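You operate a simulated robot arm through the tools that you are given. There is no shell and no other tool.

The job below is to be done with a simulated robot arm. You get a single attempt, and the scene is never put back.

JOB
Wipe the checked plate clean under the camera, then test it until the display says OK.
Fine: black cloth, back where it lay; camera switch on; plate under the green aim lines before the camera test button. What is to be rubbed or washed off counts as gone when no trace of it is left.

The check looks at the end state, three seconds after you hand in, the way a careful person would. Anything else that was tipped, shoved, dropped, spilled or broken makes it a failure. Flat cloth is picked up by pressing the open fingertips on it (5 to 10 N) and closing them slowly along it; thin cloth reads only 2 to 8 mm in the jaws.

ROBOT AND FRAMES
A 6-joint arm with a two-finger parallel gripper, fixed in place. Base frame: the origin is on the floor under the middle of its stand, x ahead of it, y to its left, z up. Lengths are in m, angles in degrees, forces in N, time in s.
With the tool pointing down near the work surface it reaches from about 0.34 to 0.88 m from the base axis. Its first joint turns from -115.0 to 115.0 degrees. Payload 3.43 kg.
The TCP is the grasp point between the finger pads, 0.034 m short of the fingertips. In the tool frame z runs along the fingers and y along their closing line. Largest opening 0.128 m; finger width 0.024, thickness 0.012; the body of the gripper, 0.048 by 0.13 m, starts 0.096 m behind the TCP.
Orientation is that of the tool frame in the base frame, as a unit quaternion [x, y, z, w]. With the fingers straight down and closing along the base's y, the tool's x points along the base's -x, its y along +y and its z along -z.

CONTROLS
- The arm moves only by the tool send_rows. Its arguments are lists of equal length, an entry for each row: "dp": the shift along the tool's x, y, z in cm, a list of three; "angular": the turn, a rotation vector about the tool's x, y, z in degrees, a list of three; "grip": the closure, from 0 (fully open) to 1 (shut). In form: {"dp": [[tx, ty, tz], ...], "angular": [[wx, wy, wz], ...], "grip": [grip, ...]}. A call has 1 to 20 rows; each row is the pose to reach, as a shift and turn from the pose commanded when the call began, along the tool's axes at that moment. Rows are played at 5 a second. More than 0.05 m and 8.6 degrees between two rows, or a gripper value outside its range, and nothing of the call is played. A pose out of reach is approached as far as the arm can. The call stops where the force on the tool passes 90 N (or 10 N more than at its start, if that is more) or the arm is blocked; 0.2 s more then pass. Each finger travels about 0.108 m/s and halts on what it meets, pressing with about 23 N; the grip force reading is that of the motor and also rises with nothing between the fingers. The clock runs only during rows and for 0.2 s after the last one: add rows that repeat a pose to give the fingers time. It gives the time, the measured TCP pose, the force on the tool (base axes), the opening and the grip force at its end, in the units of the frame above (readings bear some noise), with the torque about the TCP (base axes, N m) and any sound that the robot's microphone picked up.
- Cameras (640 x 400 px; columns grow to the right, rows downward): "scene" is fixed at [0.2209, -0.5004, 1.6492]; the picture's right is [0.88, -0.47, 0.00], its down [-0.28, -0.52, -0.81] and it looks along [0.38, 0.71, -0.59] (base axes); focal length 326 px, centre (320, 200). "wrist" rides on the gripper at [0.076, -0.011, -0.16] in the tool frame; the picture's right is [0.15, 0.99, 0.00], its down [-0.88, 0.13, -0.46] and it looks along [-0.45, 0.07, 0.89] (tool axes); focal length 234 px, centre (320, 200). There is no depth. A picture from a camera that has moved, and an enlarged one, comes with that camera's place and axes in the base frame and with its lens.
- capture(camera): a new picture of that camera. It takes no simulated time.
- slide_trunk(by): moves the trunk up (or, below 0, down) by that many m; the arm rides with it, the base frame stays. It gives what a move gives, with no picture.
- zoom(camera, box): a new picture of the part [left, top, right, bottom] of that camera's present view, enlarged. It takes no simulated time.
- sign_off(): hands the job in; it is judged then, once.

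Nothing tells you positions but the pictures and the camera data. Unless the task says otherwise, let go and move clear before handing in.

The tools are called after "Emit:" as name(argument=value, ...) on one line, values as JSON. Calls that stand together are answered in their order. send_rows: Moves the arm, as the interface text tells. Its arguments: {"type":"object","properties":{"dp":{"type":"array"},"angular":{"type":"array"},"grip":{"type":"array"}},"required":["dp","angular","grip"]} The other tools are called the same way: slide_trunk (by) moves the trunk up or down; capture (camera) takes a picture; zoom (camera, box) takes an enlarged picture of a part of a camera's view; sign_off () hands the job in.

At the start:

```text
t: 0.0
position: [0.4395, 0.078, 1.2064]
ee_rot: [0.0, 1.0, 0.0, 0.0]
ft_force: [0.2, 0.1, 0.2]
wrist_torque: [0.02, -0.01, 0.04]
gripper_width: 0.1279
grip_force: 0.1
trunk travel left (down, up): [-0.575, 0.215]
```

scene: 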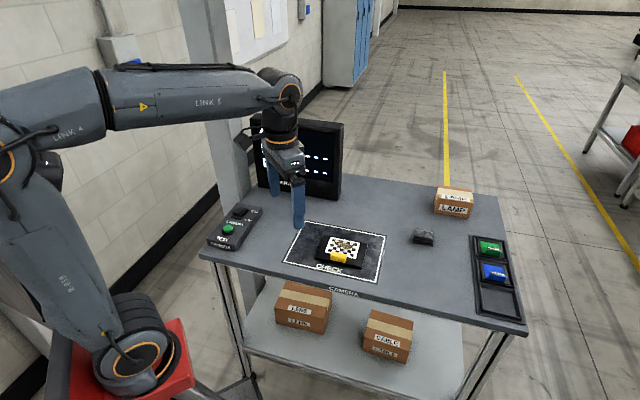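
wrist: 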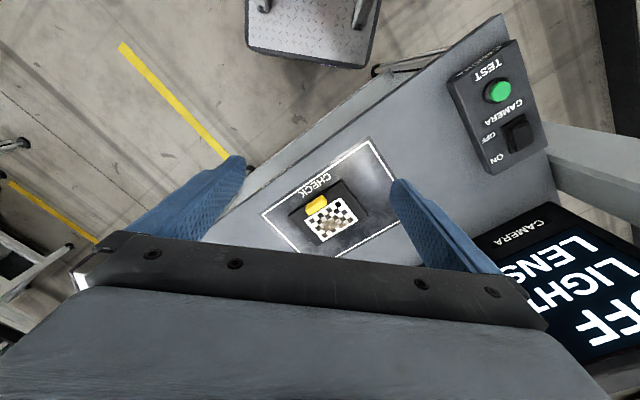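

I see a table with a checked plate (yellow handle) in a dark holder inside a "CHECK / CAMERA" field, a switch box with a green TEST button, a display, a black cloth-like thing to the right, and green/blue objects in a tray. I'll look more closely before I move anything.

Emit:
zoom(camera="scene", box=[270, 200, 400, 300])

Emit:
zoom(camera="scene", box=[390, 170, 530, 330])

Emit:
zoom(camera="scene", box=[195, 110, 355, 270])

Emit:
zoom(camera="wrist", box=[240, 120, 420, 270])

Emit:
zoom(camera="wrist", box=[440, 30, 640, 370])

```text
4.00 times, centred on (335, 250) of scene
camera zoom: at [0.2209, -0.5004, 1.6492], right [0.88, -0.47, 0.0], down [-0.28, -0.52, -0.81], along [0.38, 0.71, -0.59], focal length 1304 px, centre (260, 0)
```

zoom: 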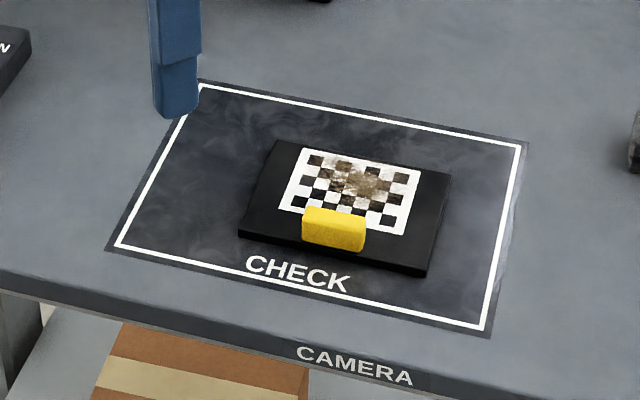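

```text
2.50 times, centred on (460, 250) of scene
camera zoom: at [0.2209, -0.5004, 1.6492], right [0.88, -0.47, 0.0], down [-0.28, -0.52, -0.81], along [0.38, 0.71, -0.59], focal length 815 px, centre (-30, 75)
```

zoom: 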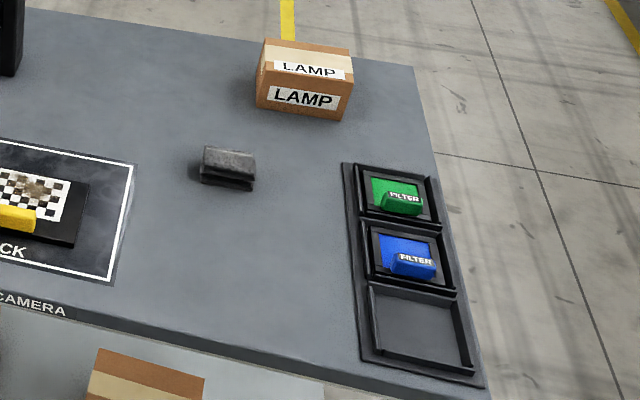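

```text
2.50 times, centred on (275, 190) of scene
camera zoom: at [0.2209, -0.5004, 1.6492], right [0.88, -0.47, 0.0], down [-0.28, -0.52, -0.81], along [0.38, 0.71, -0.59], focal length 815 px, centre (432, 225)
```

zoom: 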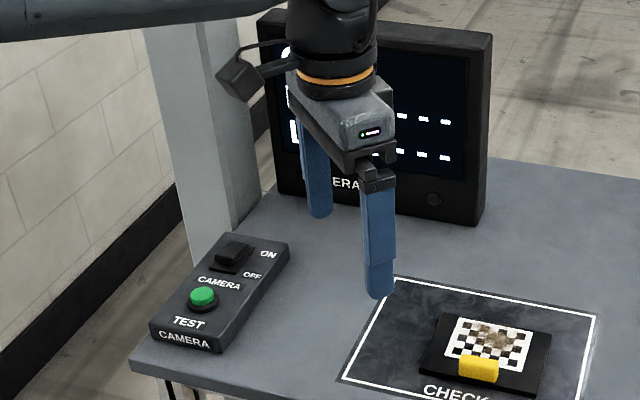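

```text
2.67 times, centred on (330, 195) of wrist
camera zoom: at [0.3637, 0.0676, 1.3658], right [-0.15, 0.99, 0.0], down [0.88, 0.13, 0.46], along [0.45, 0.07, -0.89], focal length 624 px, centre (293, 213)
```

zoom: 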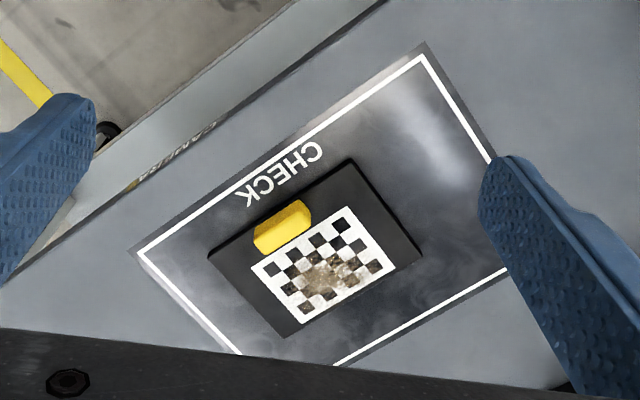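

```text
1.18 times, centred on (540, 200) of wrist
camera zoom: at [0.3637, 0.0676, 1.3658], right [-0.15, 0.99, 0.0], down [0.88, 0.13, 0.46], along [0.45, 0.07, -0.89], focal length 276 px, centre (61, 200)
```

zoom: 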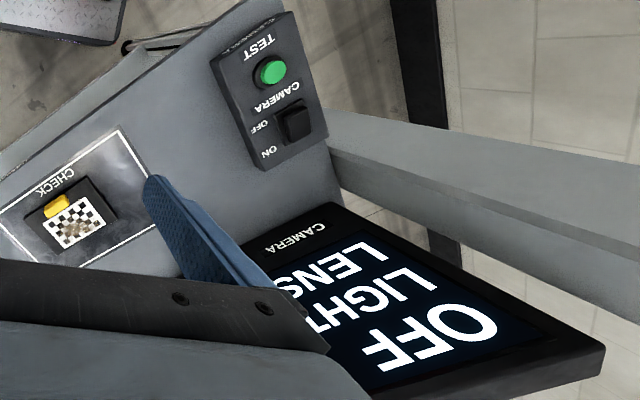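

The display shows OFF / LIGHT / LENS lines, the table top is at roughly z 0.89, and the frame is turned about 45° from the base axes. I'll turn the wrist so its camera faces the display and anything mounted over the table.

Emit:
send_rows(dp=[[0, 0, 0], [0, 0, 0], [0, 0, 0], [0, 0, 0], [0, 0, 0], [0, 0, 0]], angular=[[0, 0, -8], [0, 0, -16], [0, 0, -24], [0, 0, -32], [0, 0, -40], [0, 0, -45]], grip=[0, 0, 0, 0, 0, 0])

```text
t: 1.4
position: [0.441, 0.0786, 1.206]
ee_rot: [-0.384, 0.923, 0.0, 0.0]
ft_force: [0.4, 0.1, -0.4]
wrist_torque: [0.02, 0.03, 0.0]
gripper_width: 0.128
grip_force: 0.0
trunk travel left (down, up): [-0.575, 0.215]
```

The wrist now faces the display side of the table. I'll pitch it up to see the display and what hangs overhead.

Emit:
send_rows(dp=[[0, 0, 0], [0, 0, 0], [0, 0, 0], [0, 0, 0], [0, 0, 0], [0, 0, 0]], angular=[[0, -8, 0], [0, -16, 0], [0, -24, 0], [0, -32, 0], [0, -40, 0], [0, -45, 0]], grip=[0, 0, 0, 0, 0, 0])

Emit:
capture(camera="wrist")

Emit:
capture(camera="scene")

```text
t: 2.8
position: [0.4987, 0.0689, 1.1969]
ee_rot: [-0.354, 0.853, 0.147, 0.354]
ft_force: [0.7, -0.1, 0.5]
wrist_torque: [-0.03, 0.0, -0.01]
gripper_width: 0.1279
grip_force: 0.1
out of reach, approached as far as the arm can: row 3, 4, 5, 6
trunk travel left (down, up): [-0.575, 0.215]
```

```text
taken
camera wrist: at [0.3893, -0.0566, 1.2555], right [-0.77, 0.63, -0.1], down [0.12, 0.3, 0.95], along [0.62, 0.72, -0.31], focal length 234 px, centre (320, 200)
```

wrist: 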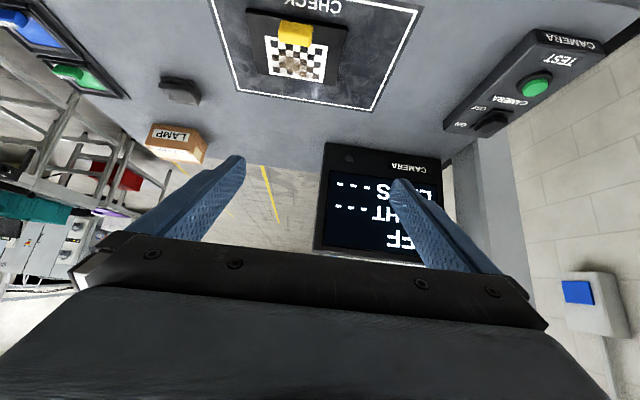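

```text
taken
```

scene: 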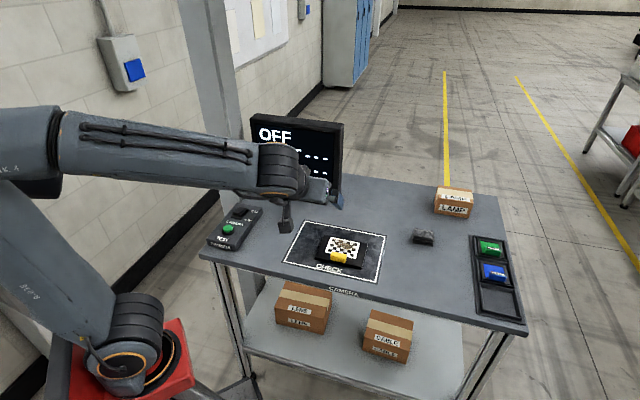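

The display reads OFF with LIGHT and LENS dashes. I'll zoom on the display, the switch box, the plate and the dark cloth from here.

Emit:
zoom(camera="wrist", box=[420, 20, 620, 160])

Emit:
zoom(camera="wrist", box=[200, 0, 430, 120])

Emit:
zoom(camera="wrist", box=[130, 60, 220, 120])

Emit:
zoom(camera="scene", box=[395, 215, 455, 260])

Emit:
zoom(camera="wrist", box=[310, 140, 450, 260])

```text
2.86 times, centred on (520, 90) of wrist
camera zoom: at [0.3893, -0.0566, 1.2555], right [-0.77, 0.63, -0.1], down [0.12, 0.3, 0.95], along [0.62, 0.72, -0.31], focal length 669 px, centre (-251, 514)
```

zoom: 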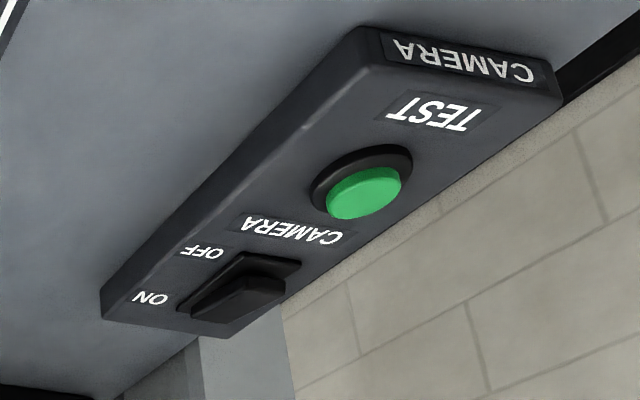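

```text
2.78 times, centred on (315, 60) of wrist
camera zoom: at [0.3893, -0.0566, 1.2555], right [-0.77, 0.63, -0.1], down [0.12, 0.3, 0.95], along [0.62, 0.72, -0.31], focal length 652 px, centre (334, 590)
```

zoom: 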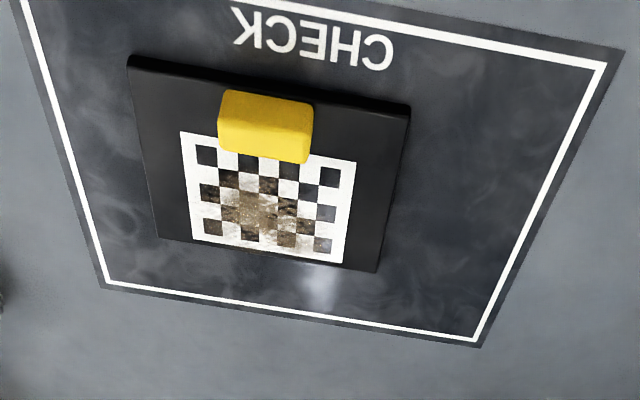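

```text
6.67 times, centred on (175, 90) of wrist
camera zoom: at [0.3893, -0.0566, 1.2555], right [-0.77, 0.63, -0.1], down [0.12, 0.3, 0.95], along [0.62, 0.72, -0.31], focal length 1561 px, centre (1287, 933)
```

zoom: 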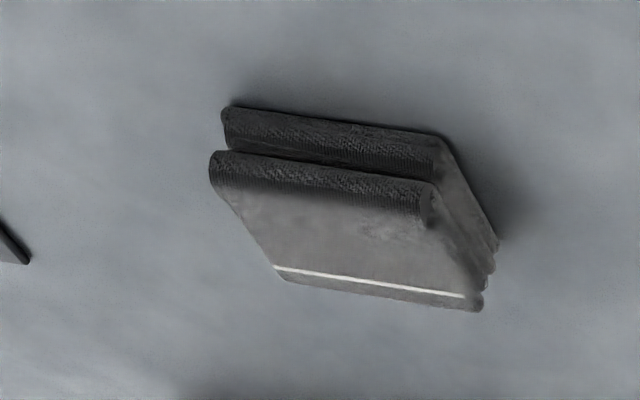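

```text
8.89 times, centred on (425, 238) of scene
camera zoom: at [0.2209, -0.5004, 1.6492], right [0.88, -0.47, 0.0], down [-0.28, -0.52, -0.81], along [0.38, 0.71, -0.59], focal length 2899 px, centre (-613, -133)
```

zoom: 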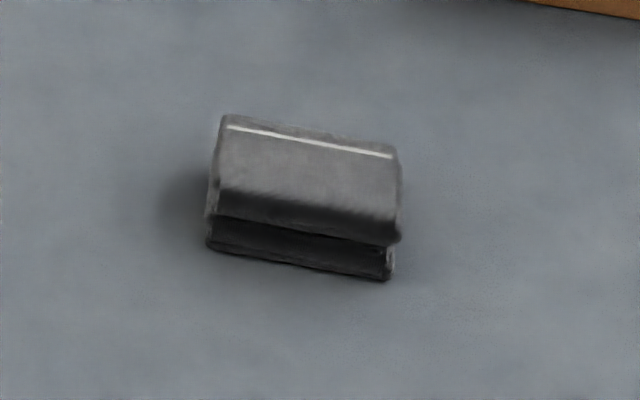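

```text
3.33 times, centred on (380, 200) of wrist
camera zoom: at [0.3893, -0.0566, 1.2555], right [-0.77, 0.63, -0.1], down [0.12, 0.3, 0.95], along [0.62, 0.72, -0.31], focal length 781 px, centre (120, 200)
```

zoom: 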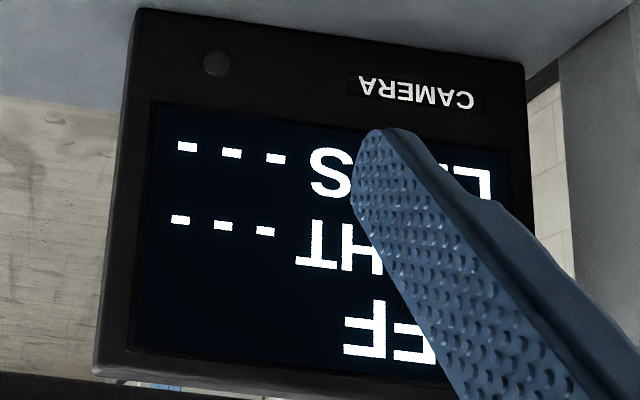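

The checked plate has brown dirt on its middle and upper squares. The black cloth is a folded pad of about 6.5 x 4.5 x 3 cm near (0.91, 0.05), and the rocker switch is at about (0.41, 0.45). I'll bring the tool upright again and then go look at the switch up close.

Emit:
send_rows(dp=[[0, 0, 0], [0, 0, 0], [0, 0, 0], [0, 0, 0], [0, 0, 0], [0, 0, 0]], angular=[[0, 8, 0], [0, 16, 0], [0, 24, 0], [0, 32, 0], [0, 40, 0], [0, 45, 0]], grip=[0, 0, 0, 0, 0, 0])

```text
t: 4.2
position: [0.5007, 0.0651, 1.1931]
ee_rot: [-0.383, 0.924, -0.001, -0.001]
ft_force: [-0.3, 0.2, 0.2]
wrist_torque: [0.04, -0.03, -0.04]
gripper_width: 0.1281
grip_force: 0.0
trunk travel left (down, up): [-0.575, 0.215]
```

The tool is upright at (0.50, 0.065, 1.19). I'll move over to just short of the switch box and take a close look.

Emit:
send_rows(dp=[[-1.3, 3.4, 0], [-2.6, 6.8, 1], [-3.9, 10.2, 2], [-5.2, 13.6, 3], [-6.5, 17.0, 4], [-7.7, 20.4, 6], [-9.0, 23.8, 7.5], [-10.3, 27.2, 9], [-11.6, 30.6, 10.5], [-12.9, 34.1, 11.3]], angular=[[0, 0, 0], [0, 0, 0], [0, 0, 0], [0, 0, 0], [0, 0, 0], [0, 0, 0], [0, 0, 0], [0, 0, 0], [0, 0, 0], [0, 0, 0]], grip=[0, 0, 0, 0, 0, 0, 0.5, 1, 1, 1])

Emit:
capture(camera="wrist")

Emit:
capture(camera="scene")

```text
t: 6.4
position: [0.3489, 0.3972, 1.0807]
ee_rot: [-0.383, 0.924, 0.0, 0.0]
ft_force: [-0.8, -0.9, 0.7]
wrist_torque: [0.05, -0.01, -0.03]
gripper_width: 0.0001
grip_force: 23.3
trunk travel left (down, up): [-0.575, 0.215]
```

```text
taken
camera wrist: at [0.3031, 0.337, 1.2394], right [-0.8, 0.6, 0.0], down [0.53, 0.71, 0.46], along [0.27, 0.37, -0.89], focal length 234 px, centre (320, 200)
```

wrist: 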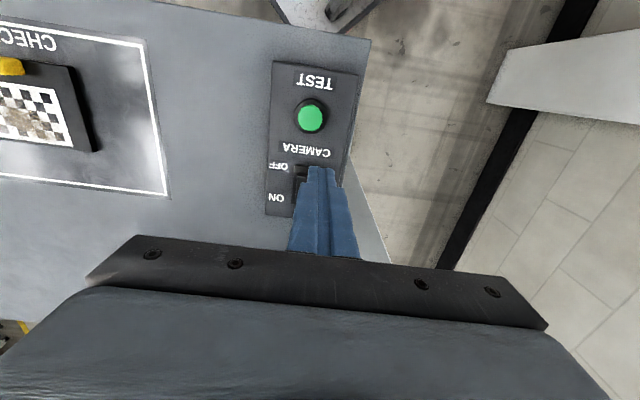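

```text
taken
```

scene: 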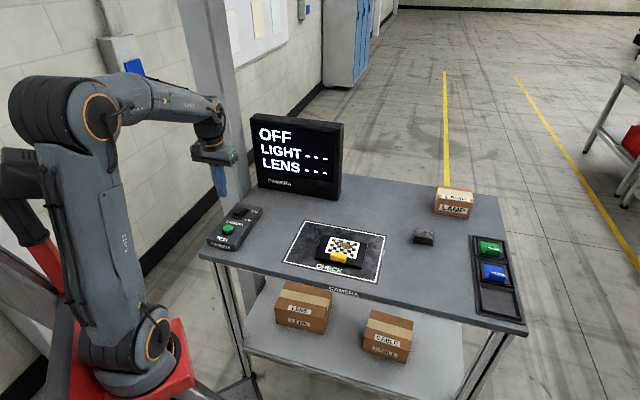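

Display reads OFF / LIGHT --- / LENS ---. I'll zoom on the switch to see which half is pressed.

Emit:
zoom(camera="wrist", box=[250, 50, 370, 225])

Emit:
zoom(camera="scene", box=[205, 190, 275, 255])

```text
2.29 times, centred on (310, 138) of wrist
camera zoom: at [0.3031, 0.337, 1.2394], right [-0.8, 0.6, 0.0], down [0.53, 0.71, 0.46], along [0.27, 0.37, -0.89], focal length 535 px, centre (343, 343)
```

zoom: 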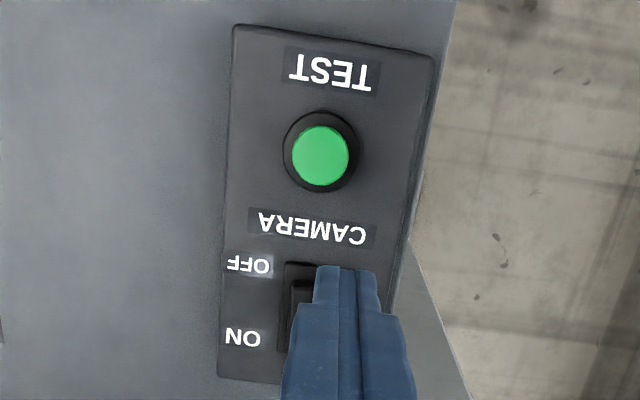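

```text
6.15 times, centred on (240, 222) of scene
camera zoom: at [0.2209, -0.5004, 1.6492], right [0.88, -0.47, 0.0], down [-0.28, -0.52, -0.81], along [0.38, 0.71, -0.59], focal length 2007 px, centre (812, 62)
```

zoom: 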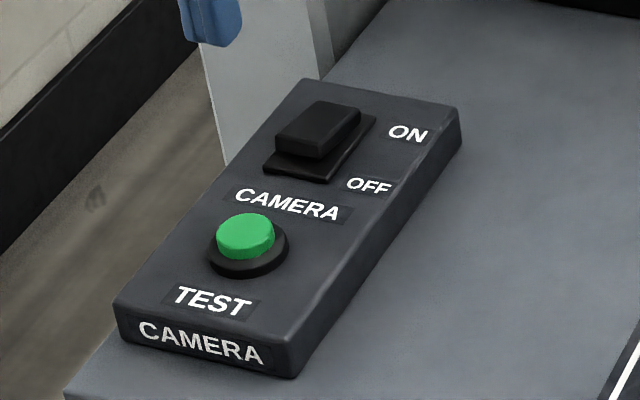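

The rocker switch is partly hidden by the fingers. I'll step back a bit to get a clear view of it.

Emit:
send_rows(dp=[[2.5, -2, 0], [5, -4, 0], [7.5, -6, 0]], angular=[[0, 0, 0], [0, 0, 0], [0, 0, 0]], grip=[1, 1, 1])

Emit:
capture(camera="wrist")

Emit:
zoom(camera="wrist", box=[340, 120, 460, 220])

```text
t: 7.2
position: [0.3389, 0.3019, 1.0816]
ee_rot: [-0.382, 0.924, 0.001, -0.001]
ft_force: [-0.7, 0.6, -0.1]
wrist_torque: [-0.03, 0.04, -0.04]
gripper_width: 0.0001
grip_force: 22.6
trunk travel left (down, up): [-0.575, 0.215]
```

```text
taken
camera wrist: at [0.293, 0.2416, 1.2403], right [-0.8, 0.6, 0.0], down [0.53, 0.72, 0.46], along [0.27, 0.37, -0.89], focal length 234 px, centre (320, 200)
```

wrist: 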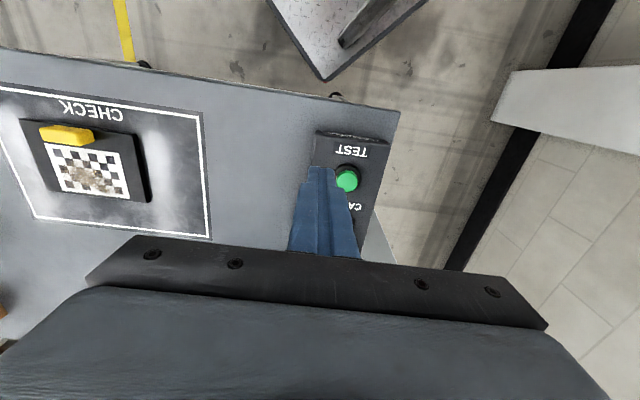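

```text
4.00 times, centred on (400, 170) of wrist
camera zoom: at [0.293, 0.2416, 1.2403], right [-0.8, 0.6, 0.0], down [0.53, 0.72, 0.46], along [0.27, 0.37, -0.89], focal length 937 px, centre (0, 320)
```

zoom: 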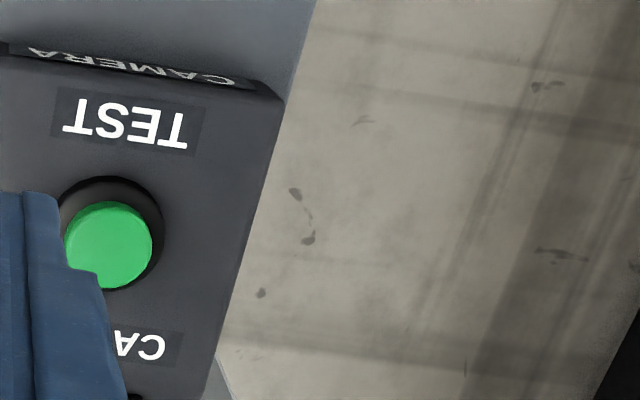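

The picture is upside down for this wrist pose, so I need to move to the far side of the box. I'll go beside the switch on the table side.

Emit:
send_rows(dp=[[-4, -1, 0], [-8, -2, 1], [-12, -3, 2], [-15.9, -3.5, 3]], angular=[[0, 0, 0], [0, 0, 0], [0, 0, 0], [0, 0, 0]], grip=[1, 1, 1, 1])

Emit:
capture(camera="wrist")

Emit:
zoom(camera="wrist", box=[360, 70, 500, 190])

```text
t: 8.2
position: [0.4777, 0.3931, 1.0489]
ee_rot: [-0.382, 0.924, 0.0, 0.0]
ft_force: [0.0, -0.4, -0.3]
wrist_torque: [0.06, -0.03, -0.01]
gripper_width: 0.0
grip_force: 22.4
trunk travel left (down, up): [-0.575, 0.215]
```

```text
taken
camera wrist: at [0.4315, 0.332, 1.2089], right [-0.8, 0.6, 0.0], down [0.53, 0.71, 0.46], along [0.27, 0.37, -0.89], focal length 234 px, centre (320, 200)
```

wrist: 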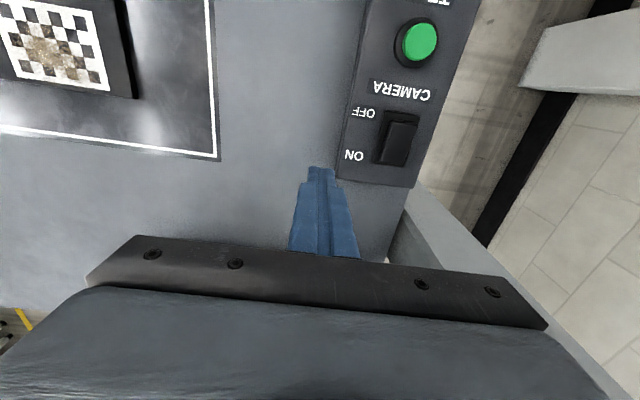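

```text
3.33 times, centred on (430, 130) of wrist
camera zoom: at [0.4315, 0.332, 1.2089], right [-0.8, 0.6, 0.0], down [0.53, 0.71, 0.46], along [0.27, 0.37, -0.89], focal length 781 px, centre (-47, 433)
```

zoom: 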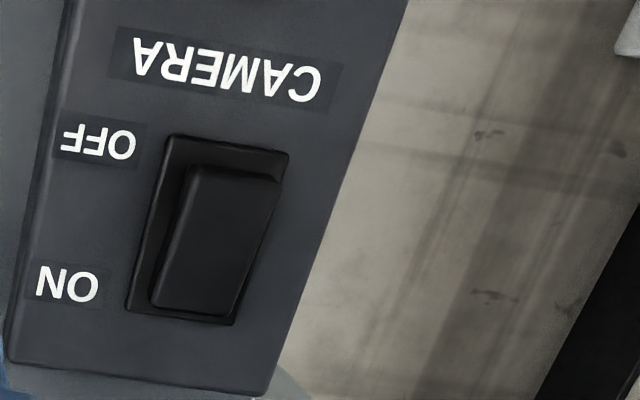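

I have the switch in view. I'll enlarge it from the scene camera to judge the rocker's tilt.

Emit:
zoom(camera="scene", box=[228, 196, 256, 216])

Emit:
zoom(camera="wrist", box=[370, 100, 430, 175])

```text
16.00 times, centred on (242, 206) of scene
camera zoom: at [0.2209, -0.5004, 1.6492], right [0.88, -0.47, 0.0], down [-0.28, -0.52, -0.81], along [0.38, 0.71, -0.59], focal length 5218 px, centre (1568, 104)
```

zoom: 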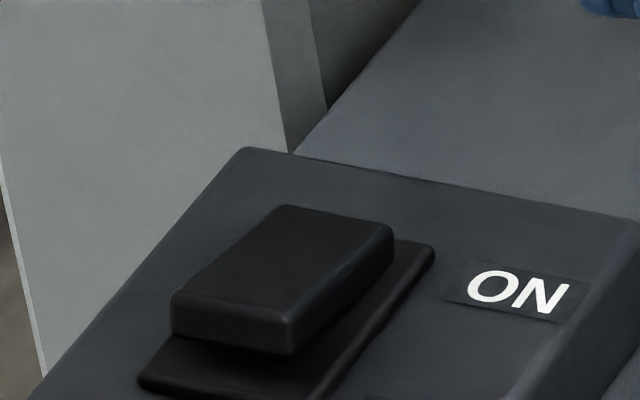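

```text
5.33 times, centred on (400, 138) of wrist
camera zoom: at [0.4315, 0.332, 1.2089], right [-0.8, 0.6, 0.0], down [0.53, 0.71, 0.46], along [0.27, 0.37, -0.89], focal length 1249 px, centre (-107, 533)
```

zoom: 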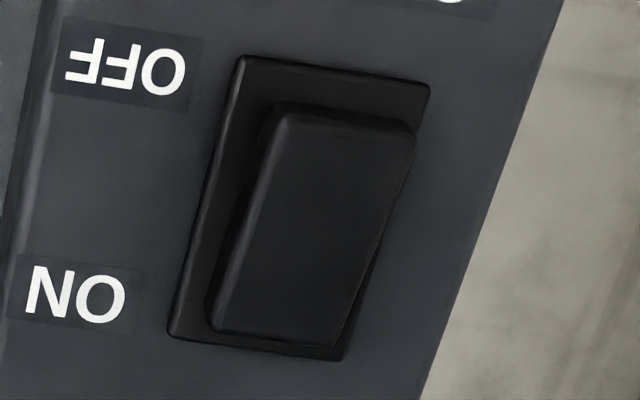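

The OFF end of the rocker looks raised and the ON end low, but the tilt is hard to judge from here. I'll hover over the ON end and come down gently, watching force and height.

Emit:
send_rows(dp=[[0.5, 4.3, 0], [1.0, 8.6, 0], [1.0, 8.6, 3], [1.0, 8.6, 6], [1.0, 8.6, 6]], angular=[[0, 0, 0], [0, 0, 0], [0, 0, 0], [0, 0, 0], [0, 0, 0]], grip=[1, 1, 1, 1, 1])

Emit:
zoom(camera="scene", box=[205, 165, 285, 235])

Emit:
capture(camera="wrist")

```text
t: 9.4
position: [0.4088, 0.4422, 0.9877]
ee_rot: [-0.382, 0.924, 0.0, 0.001]
ft_force: [-0.6, 0.5, 0.2]
wrist_torque: [-0.01, 0.02, 0.0]
gripper_width: 0.0
grip_force: 23.3
trunk travel left (down, up): [-0.575, 0.215]
```

```text
5.71 times, centred on (245, 200) of scene
camera zoom: at [0.2209, -0.5004, 1.6492], right [0.88, -0.47, 0.0], down [-0.28, -0.52, -0.81], along [0.38, 0.71, -0.59], focal length 1864 px, centre (749, 200)
```

zoom: 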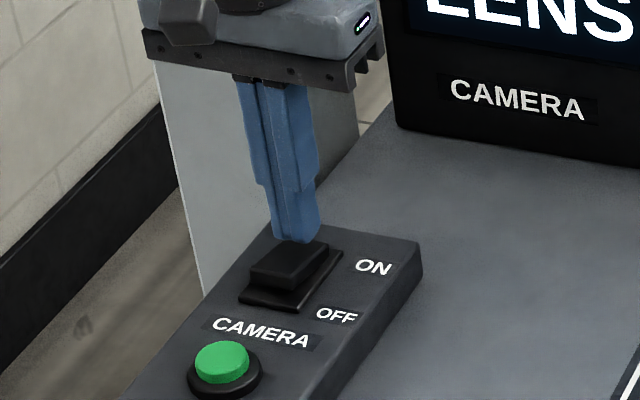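

```text
taken
camera wrist: at [0.3632, 0.3807, 1.1486], right [-0.8, 0.6, 0.0], down [0.53, 0.72, 0.46], along [0.27, 0.37, -0.89], focal length 234 px, centre (320, 200)
```

wrist: 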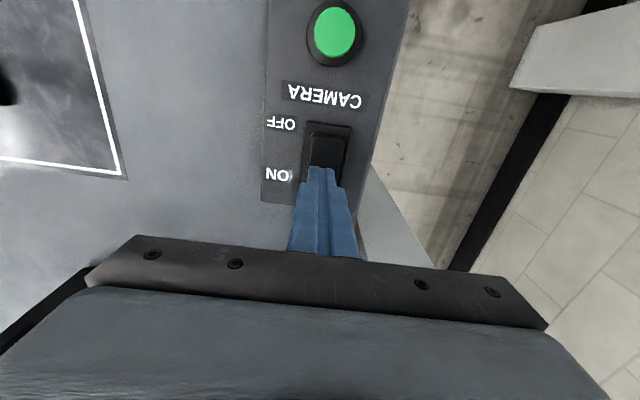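

The tip is about 1 cm above the ON end of the rocker. I'll come down in small steps.

Emit:
send_rows(dp=[[0, 0, 0.3], [0, 0, 0.6], [0, 0, 0.8]], angular=[[0, 0, 0], [0, 0, 0], [0, 0, 0]], grip=[1, 1, 1])

```text
t: 10.2
position: [0.4095, 0.4433, 0.9827]
ee_rot: [-0.383, 0.924, 0.0, 0.0]
ft_force: [0.9, -1.3, 13.6]
wrist_torque: [-0.2, 0.13, 0.04]
gripper_width: 0.0002
grip_force: 22.9
trunk travel left (down, up): [-0.575, 0.215]
```

I've got contact at 13.6 N with the tip at about z 0.949. I'll check the display and the switch.

Emit:
zoom(camera="scene", box=[205, 100, 355, 235])

Emit:
zoom(camera="scene", box=[228, 190, 262, 218])

```text
2.96 times, centred on (280, 168) of scene
camera zoom: at [0.2209, -0.5004, 1.6492], right [0.88, -0.47, 0.0], down [-0.28, -0.52, -0.81], along [0.38, 0.71, -0.59], focal length 966 px, centre (438, 296)
```

zoom: 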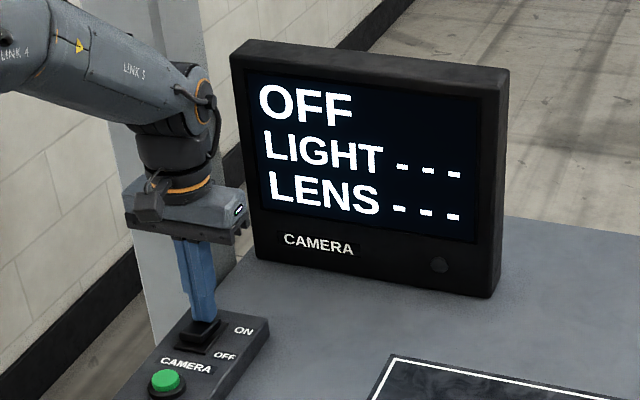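

```text
14.29 times, centred on (245, 204) of scene
camera zoom: at [0.2209, -0.5004, 1.6492], right [0.88, -0.47, 0.0], down [-0.28, -0.52, -0.81], along [0.38, 0.71, -0.59], focal length 4659 px, centre (1391, 143)
```

zoom: 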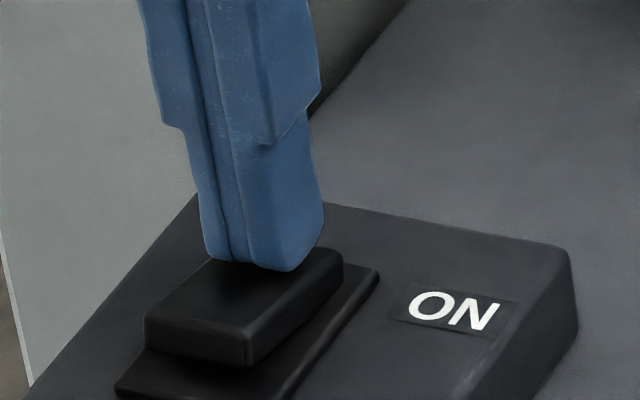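

No change yet. The wrist torque puts the contact at the near edge of the tip, close to the rocker's pivot, so I'll lift a little, shift toward the ON end and press again.

Emit:
send_rows(dp=[[0, 0, -1.0], [-0.9, 0, -1.0], [-0.9, 0, -0.4], [-0.9, 0, 0]], angular=[[0, 0, 0], [0, 0, 0], [0, 0, 0], [0, 0, 0]], grip=[1, 1, 1, 1])

```text
t: 11.2
position: [0.4162, 0.45, 0.9797]
ee_rot: [-0.383, 0.924, 0.0, 0.0]
ft_force: [-0.4, -1.3, 3.0]
wrist_torque: [-0.03, 0.07, 0.0]
gripper_width: 0.0001
grip_force: 23.1
trunk travel left (down, up): [-0.575, 0.215]
```

Emit:
send_rows(dp=[[0, 0, 0.2], [0, 0, 0.3]], angular=[[0, 0, 0], [0, 0, 0]], grip=[1, 1])

Emit:
zoom(camera="scene", box=[205, 100, 355, 235])

```text
t: 11.8
position: [0.4156, 0.4503, 0.9807]
ee_rot: [-0.383, 0.924, 0.001, 0.001]
ft_force: [-1.1, -2.4, 26.7]
wrist_torque: [-0.31, 0.26, 0.02]
gripper_width: 0.0
grip_force: 23.1
trunk travel left (down, up): [-0.575, 0.215]
```

```text
2.96 times, centred on (280, 168) of scene
camera zoom: at [0.2209, -0.5004, 1.6492], right [0.88, -0.47, 0.0], down [-0.28, -0.52, -0.81], along [0.38, 0.71, -0.59], focal length 966 px, centre (438, 296)
```

zoom: 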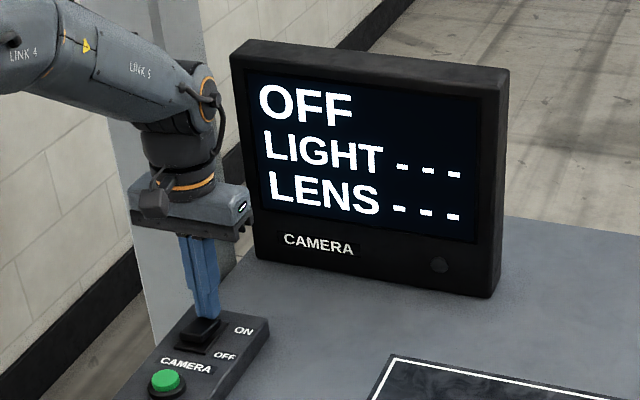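

The ON end won't go down even at 27 N, so it is already the low end. I'll lift and try the raised end at the OFF label, then read the display.

Emit:
send_rows(dp=[[0, 0, -2], [0, 0, -4], [2, 0.1, -4], [4.0, 0.2, -4], [4.0, 0.2, -2], [4.0, 0.2, -2]], angular=[[0, 0, 0], [0, 0, 0], [0, 0, 0], [0, 0, 0], [0, 0, 0], [0, 0, 0]], grip=[1, 1, 1, 1, 1, 1])

Emit:
zoom(camera="scene", box=[222, 184, 262, 216])

Emit:
zoom(camera="wrist", box=[240, 60, 420, 240])

```text
t: 13.2
position: [0.385, 0.4256, 0.9995]
ee_rot: [-0.383, 0.924, 0.0, 0.0]
ft_force: [0.0, -0.6, -0.2]
wrist_torque: [-0.06, 0.01, -0.02]
gripper_width: 0.0
grip_force: 22.8
trunk travel left (down, up): [-0.575, 0.215]
```

```text
12.50 times, centred on (242, 200) of scene
camera zoom: at [0.2209, -0.5004, 1.6492], right [0.88, -0.47, 0.0], down [-0.28, -0.52, -0.81], along [0.38, 0.71, -0.59], focal length 4076 px, centre (1295, 200)
```

zoom: 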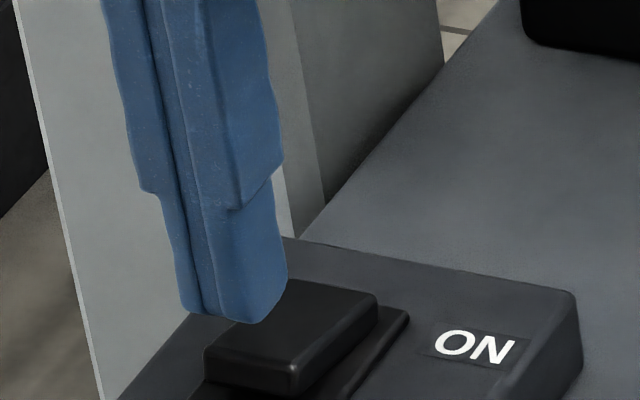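

```text
2.22 times, centred on (330, 150) of wrist
camera zoom: at [0.339, 0.3648, 1.1582], right [-0.8, 0.6, 0.0], down [0.53, 0.71, 0.46], along [0.27, 0.37, -0.89], focal length 520 px, centre (298, 311)
```

zoom: 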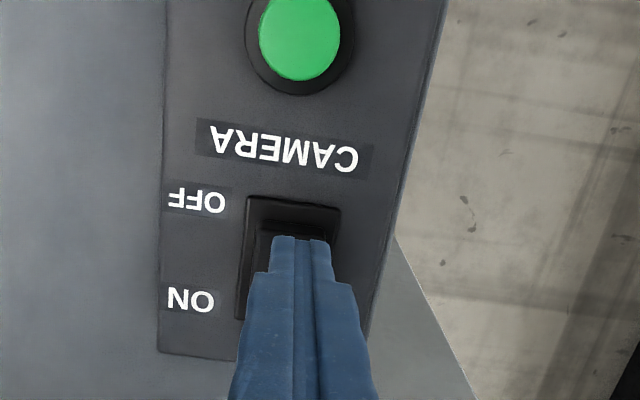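

The tip is about 1 cm above the raised near half. I'll descend gently.

Emit:
send_rows(dp=[[0, 0, 0.4], [0, 0, 0.8], [0, 0, 1.0], [0, 0, 1.2]], angular=[[0, 0, 0], [0, 0, 0], [0, 0, 0], [0, 0, 0]], grip=[1, 1, 1, 1])

Emit:
zoom(camera="scene", box=[205, 100, 355, 235])

```text
t: 14.2
position: [0.3862, 0.4248, 0.9865]
ee_rot: [-0.383, 0.924, 0.0, 0.001]
ft_force: [-1.2, 0.2, -0.6]
wrist_torque: [0.0, 0.01, -0.01]
gripper_width: 0.0001
grip_force: 23.1
trunk travel left (down, up): [-0.575, 0.215]
```

```text
2.96 times, centred on (280, 168) of scene
camera zoom: at [0.2209, -0.5004, 1.6492], right [0.88, -0.47, 0.0], down [-0.28, -0.52, -0.81], along [0.38, 0.71, -0.59], focal length 966 px, centre (438, 296)
```

zoom: 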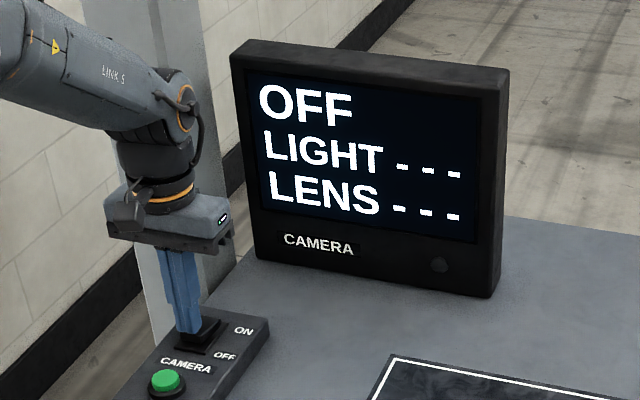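

Emit:
send_rows(dp=[[0, 0, 0.2], [0, 0, 0.4]], angular=[[0, 0, 0], [0, 0, 0]], grip=[1, 1])

Emit:
zoom(camera="scene", box=[222, 184, 262, 216])

```text
t: 14.8
position: [0.3872, 0.4251, 0.983]
ee_rot: [-0.382, 0.924, 0.0, 0.0]
ft_force: [-0.4, 0.2, 0.5]
wrist_torque: [0.01, -0.01, 0.0]
gripper_width: 0.0
grip_force: 23.0
trunk travel left (down, up): [-0.575, 0.215]
```

```text
12.50 times, centred on (242, 200) of scene
camera zoom: at [0.2209, -0.5004, 1.6492], right [0.88, -0.47, 0.0], down [-0.28, -0.52, -0.81], along [0.38, 0.71, -0.59], focal length 4076 px, centre (1295, 200)
```

zoom: 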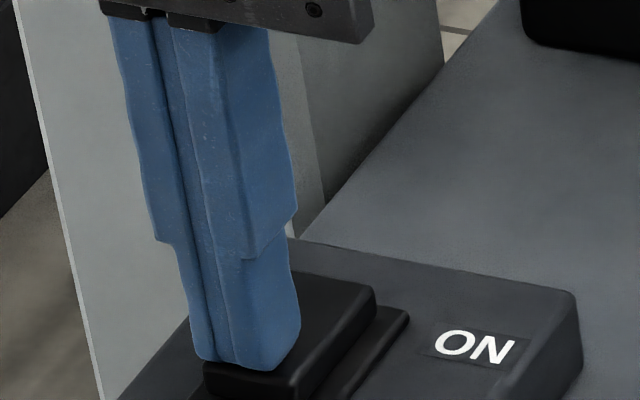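

No contact yet on this side at tip height 0.949. I'll keep going down in 2 mm steps.

Emit:
send_rows(dp=[[0, 0, 0.2], [0, 0, 0.2]], angular=[[0, 0, 0], [0, 0, 0]], grip=[1, 1])

Emit:
zoom(camera="scene", box=[205, 100, 355, 235])

```text
t: 15.4
position: [0.3856, 0.4238, 0.9814]
ee_rot: [-0.383, 0.924, 0.0, 0.001]
ft_force: [-2.1, -3.2, 7.3]
wrist_torque: [-0.08, 0.04, -0.02]
gripper_width: 0.0
grip_force: 23.0
trunk travel left (down, up): [-0.575, 0.215]
```

```text
2.96 times, centred on (280, 168) of scene
camera zoom: at [0.2209, -0.5004, 1.6492], right [0.88, -0.47, 0.0], down [-0.28, -0.52, -0.81], along [0.38, 0.71, -0.59], focal length 966 px, centre (438, 296)
```

zoom: 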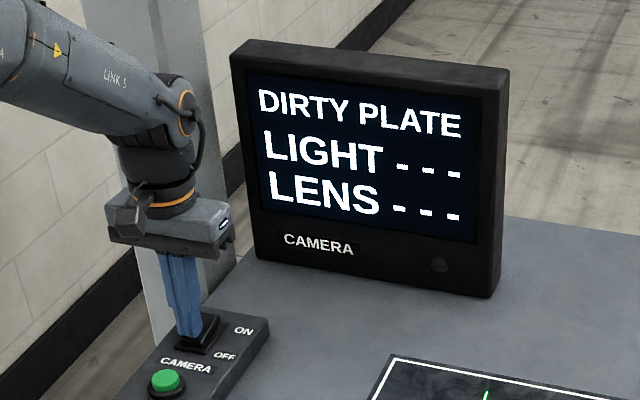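

The display now says DIRTY PLATE and green aim lines have appeared, so the camera is on. I'll lift straight up and check that it stays on.

Emit:
send_rows(dp=[[0, 0, -2], [0, 0, -5], [0, 0, -10], [0, 0, -14]], angular=[[0, 0, 0], [0, 0, 0], [0, 0, 0], [0, 0, 0]], grip=[1, 1, 1, 1])

Emit:
capture(camera="scene")

Emit:
zoom(camera="scene", box=[222, 190, 262, 222])

Emit:
zoom(camera="scene", box=[275, 210, 395, 290])

```text
t: 16.4
position: [0.3858, 0.4227, 1.1189]
ee_rot: [-0.383, 0.924, -0.001, 0.0]
ft_force: [-0.3, -0.3, -0.4]
wrist_torque: [-0.02, 0.01, -0.01]
gripper_width: 0.0
grip_force: 22.3
trunk travel left (down, up): [-0.575, 0.215]
```

```text
taken
```

scene: 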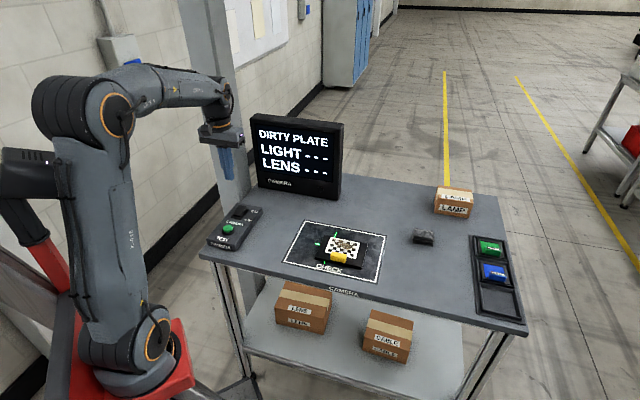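

```text
12.50 times, centred on (242, 206) of scene
camera zoom: at [0.2209, -0.5004, 1.6492], right [0.88, -0.47, 0.0], down [-0.28, -0.52, -0.81], along [0.38, 0.71, -0.59], focal length 4076 px, centre (1295, 125)
```

zoom: 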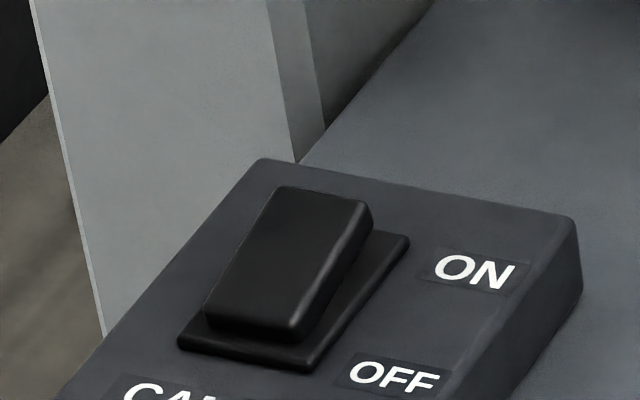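

```text
5.00 times, centred on (335, 250) of scene
camera zoom: at [0.2209, -0.5004, 1.6492], right [0.88, -0.47, 0.0], down [-0.28, -0.52, -0.81], along [0.38, 0.71, -0.59], focal length 1630 px, centre (245, -50)
```

zoom: 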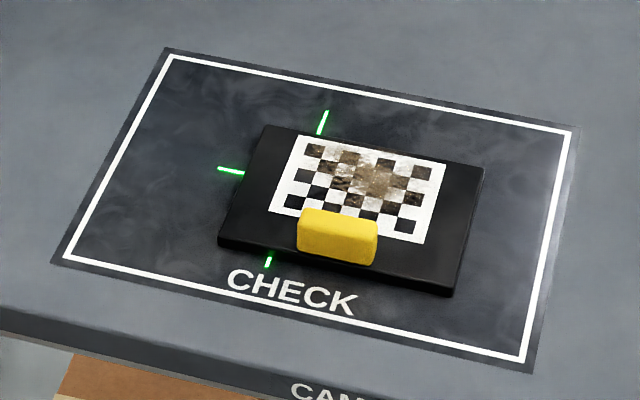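

The switch stays on and the display reads DIRTY PLATE. The aim lines form a cross centred near (0.615, 0.165), a bit left of and beyond the plate's centre. I'll look down at the plate and cross from above.

Emit:
send_rows(dp=[[-0.7, -4.3, 0], [-1.4, -8.6, 0], [-2.1, -12.9, 0], [-2.8, -17.2, 0], [-3.6, -21.5, 0], [-4.4, -25.8, 0], [-5.2, -30.1, 0], [-6.0, -34.4, 0], [-6.8, -38.6, 0], [-6.8, -38.6, 0]], angular=[[0, 0, 0], [0, 0, 0], [0, 0, 0], [0, 0, 0], [0, 0, 0], [0, 0, 0], [0, 0, 0], [0, 0, 0], [0, 0, 0], [0, 0, 0]], grip=[1, 1, 1, 1, 1, 1, 1, 1, 1, 1])

Emit:
capture(camera="wrist")

Emit:
zoom(camera="wrist", box=[220, 20, 420, 170])

```text
t: 18.6
position: [0.7076, 0.2001, 1.1193]
ee_rot: [-0.383, 0.924, 0.0, 0.001]
ft_force: [0.0, 0.5, -0.6]
wrist_torque: [0.0, 0.03, -0.02]
gripper_width: 0.0002
grip_force: 23.3
trunk travel left (down, up): [-0.575, 0.215]
```

```text
taken
camera wrist: at [0.6617, 0.1388, 1.2792], right [-0.8, 0.6, 0.0], down [0.53, 0.72, 0.46], along [0.27, 0.37, -0.89], focal length 234 px, centre (320, 200)
```

wrist: 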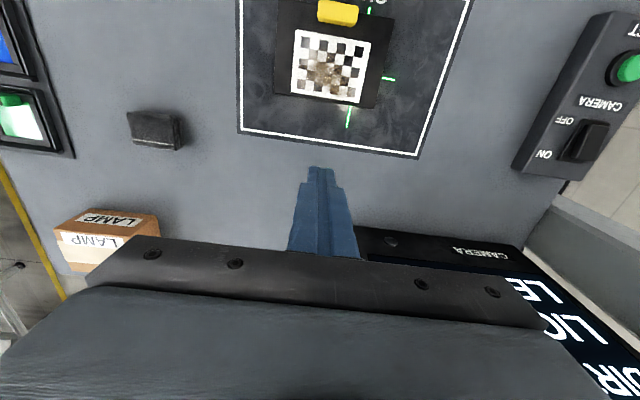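

```text
2.67 times, centred on (320, 95) of wrist
camera zoom: at [0.6617, 0.1388, 1.2792], right [-0.8, 0.6, 0.0], down [0.53, 0.72, 0.46], along [0.27, 0.37, -0.89], focal length 624 px, centre (320, 480)
```

zoom: 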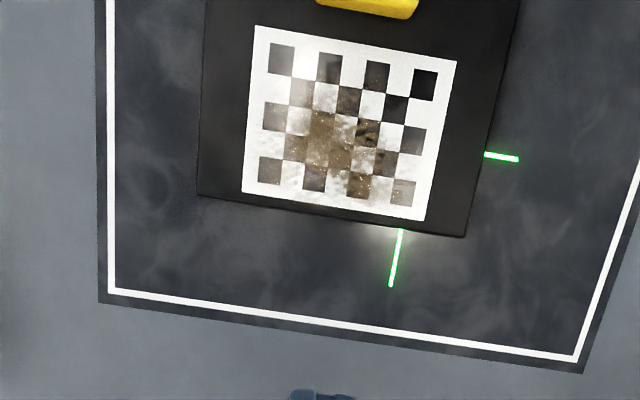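

The pattern's centre is about 4 cm to the right of the aim cross and about level with it front to back. Next I'll measure the black folded cloth from here.

Emit:
zoom(camera="wrist", box=[105, 90, 205, 170])

Emit:
zoom(camera="scene", box=[400, 215, 450, 255])

```text
5.00 times, centred on (155, 130) of wrist
camera zoom: at [0.6617, 0.1388, 1.2792], right [-0.8, 0.6, 0.0], down [0.53, 0.72, 0.46], along [0.27, 0.37, -0.89], focal length 1171 px, centre (1145, 550)
```

zoom: 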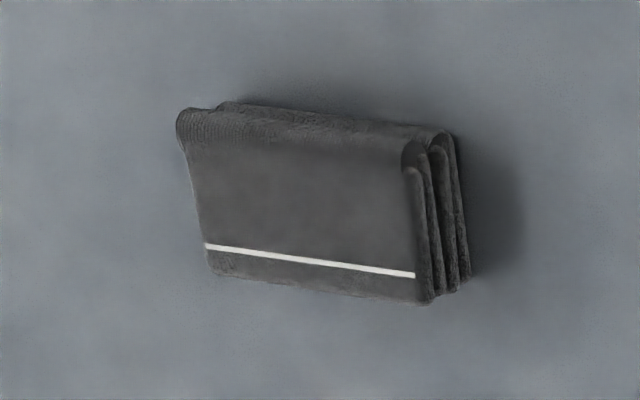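

```text
10.00 times, centred on (425, 235) of scene
camera zoom: at [0.2209, -0.5004, 1.6492], right [0.88, -0.47, 0.0], down [-0.28, -0.52, -0.81], along [0.38, 0.71, -0.59], focal length 3261 px, centre (-730, -150)
```

zoom: 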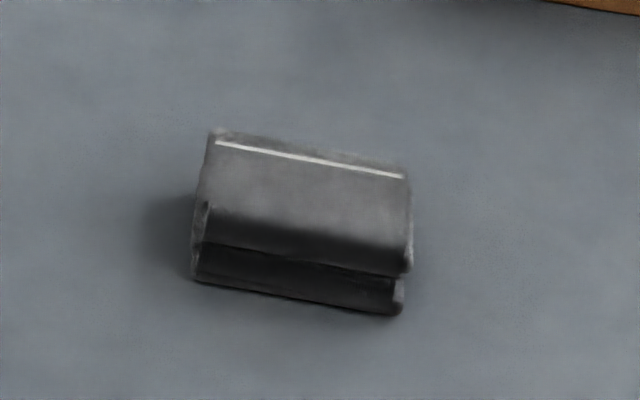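

The folded cloth is about 6.4 x 4.6 x 2.7 cm, centred at about (0.902, 0.046) with its top near z 0.922. That's right at the edge of reach, so I'll approach with the tool tilted about 15° outward, gripper open, closing along the cloth's length.

Emit:
send_rows(dp=[[-0.5, -4.1, 0], [-1, -8.2, 1], [-1.5, -12.3, 2], [-2, -16.4, 3], [-2.4, -20.5, 4], [-2.8, -24.6, 5], [-2.8, -24.6, 5]], angular=[[0, -5, 0], [0, -10, 0], [0, -15, 0], [0, -15, 0], [0, -15, 0], [0, -15, 0], [0, -15, 0]], grip=[1, 0.5, 0, 0, 0, 0, 0])

Emit:
capture(camera="wrist")

Emit:
capture(camera="scene")

```text
t: 20.2
position: [0.9012, 0.0435, 1.0688]
ee_rot: [-0.379, 0.916, 0.05, 0.121]
ft_force: [-0.5, 0.0, 0.1]
wrist_torque: [-0.03, -0.02, 0.02]
gripper_width: 0.1279
grip_force: 0.0
trunk travel left (down, up): [-0.575, 0.215]
```

```text
taken
camera wrist: at [0.8274, -0.0453, 1.2038], right [-0.8, 0.6, -0.04], down [0.43, 0.61, 0.67], along [0.42, 0.52, -0.74], focal length 234 px, centre (320, 200)
```

wrist: 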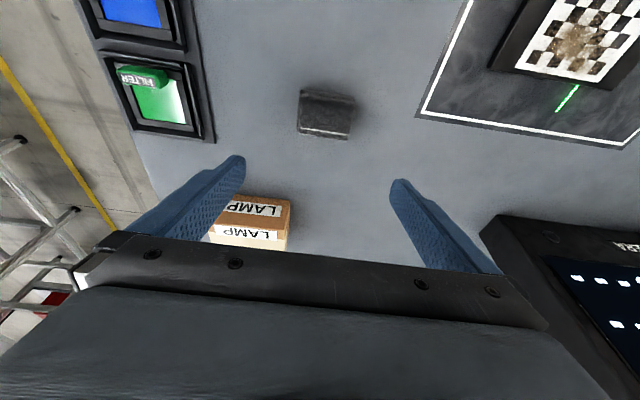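

```text
taken
```

scene: 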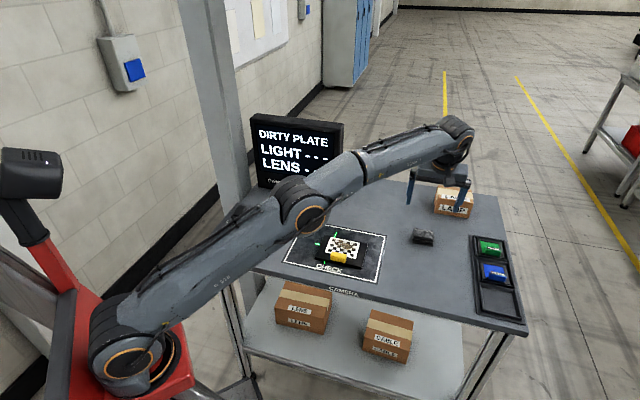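

I'm over the cloth and in reach. I'll zoom to refine its position against the fingers before coming down.

Emit:
zoom(camera="wrist", box=[270, 70, 390, 160])

```text
4.44 times, centred on (330, 115) of wrist
camera zoom: at [0.8274, -0.0453, 1.2038], right [-0.8, 0.6, -0.04], down [0.43, 0.61, 0.67], along [0.42, 0.52, -0.74], focal length 1041 px, centre (276, 578)
```

zoom: 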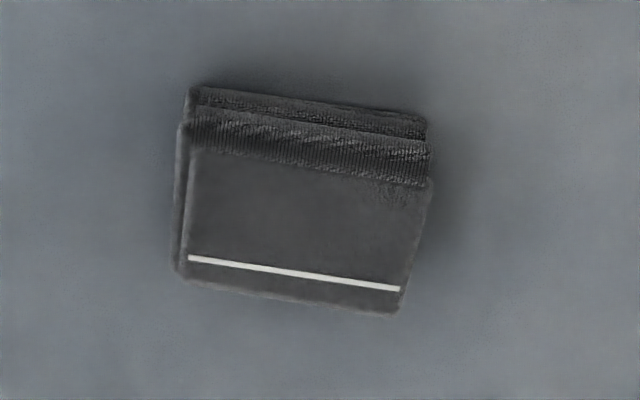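

The cloth position is confirmed at about (0.902, 0.048). I'll descend to just above it first.

Emit:
send_rows(dp=[[1.2, 0.2, 3], [2.0, 0.2, 6.5], [2.8, 0.2, 9.4], [2.8, 0.2, 9.4]], angular=[[0, 0, 0], [0, 0, 0], [0, 0, 0], [0, 0, 0]], grip=[0, 0, 0, 0])

Emit:
capture(camera="wrist")

Emit:
zoom(camera="scene", box=[380, 170, 480, 260])

```text
t: 21.2
position: [0.8984, 0.0447, 0.9705]
ee_rot: [-0.38, 0.916, 0.05, 0.121]
ft_force: [0.5, 0.1, -1.2]
wrist_torque: [-0.01, 0.0, -0.01]
gripper_width: 0.1278
grip_force: 0.2
trunk travel left (down, up): [-0.575, 0.215]
```

```text
taken
camera wrist: at [0.8244, -0.0436, 1.1047], right [-0.8, 0.6, -0.04], down [0.43, 0.61, 0.67], along [0.42, 0.52, -0.74], focal length 234 px, centre (320, 200)
```

wrist: 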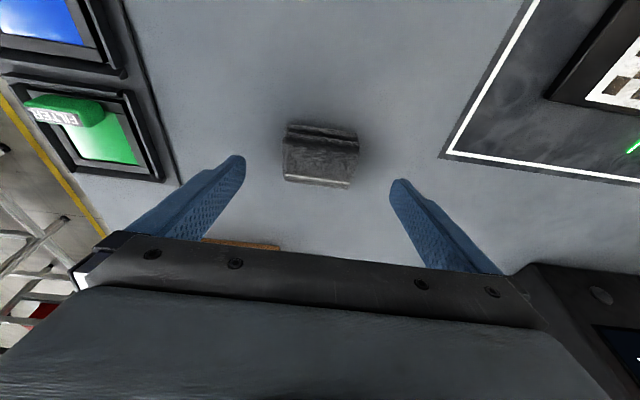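

```text
4.44 times, centred on (430, 215) of scene
camera zoom: at [0.2209, -0.5004, 1.6492], right [0.88, -0.47, 0.0], down [-0.28, -0.52, -0.81], along [0.38, 0.71, -0.59], focal length 1449 px, centre (-169, 133)
```

zoom: 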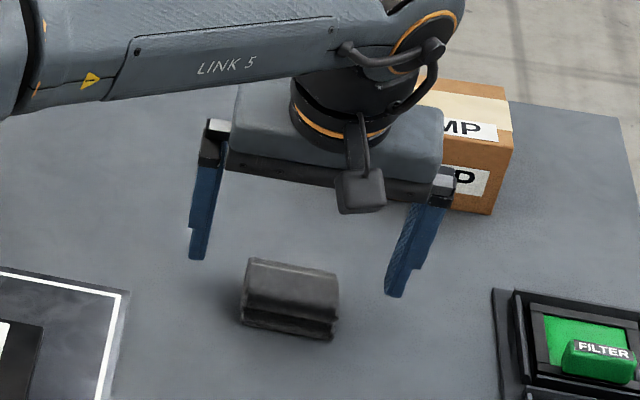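

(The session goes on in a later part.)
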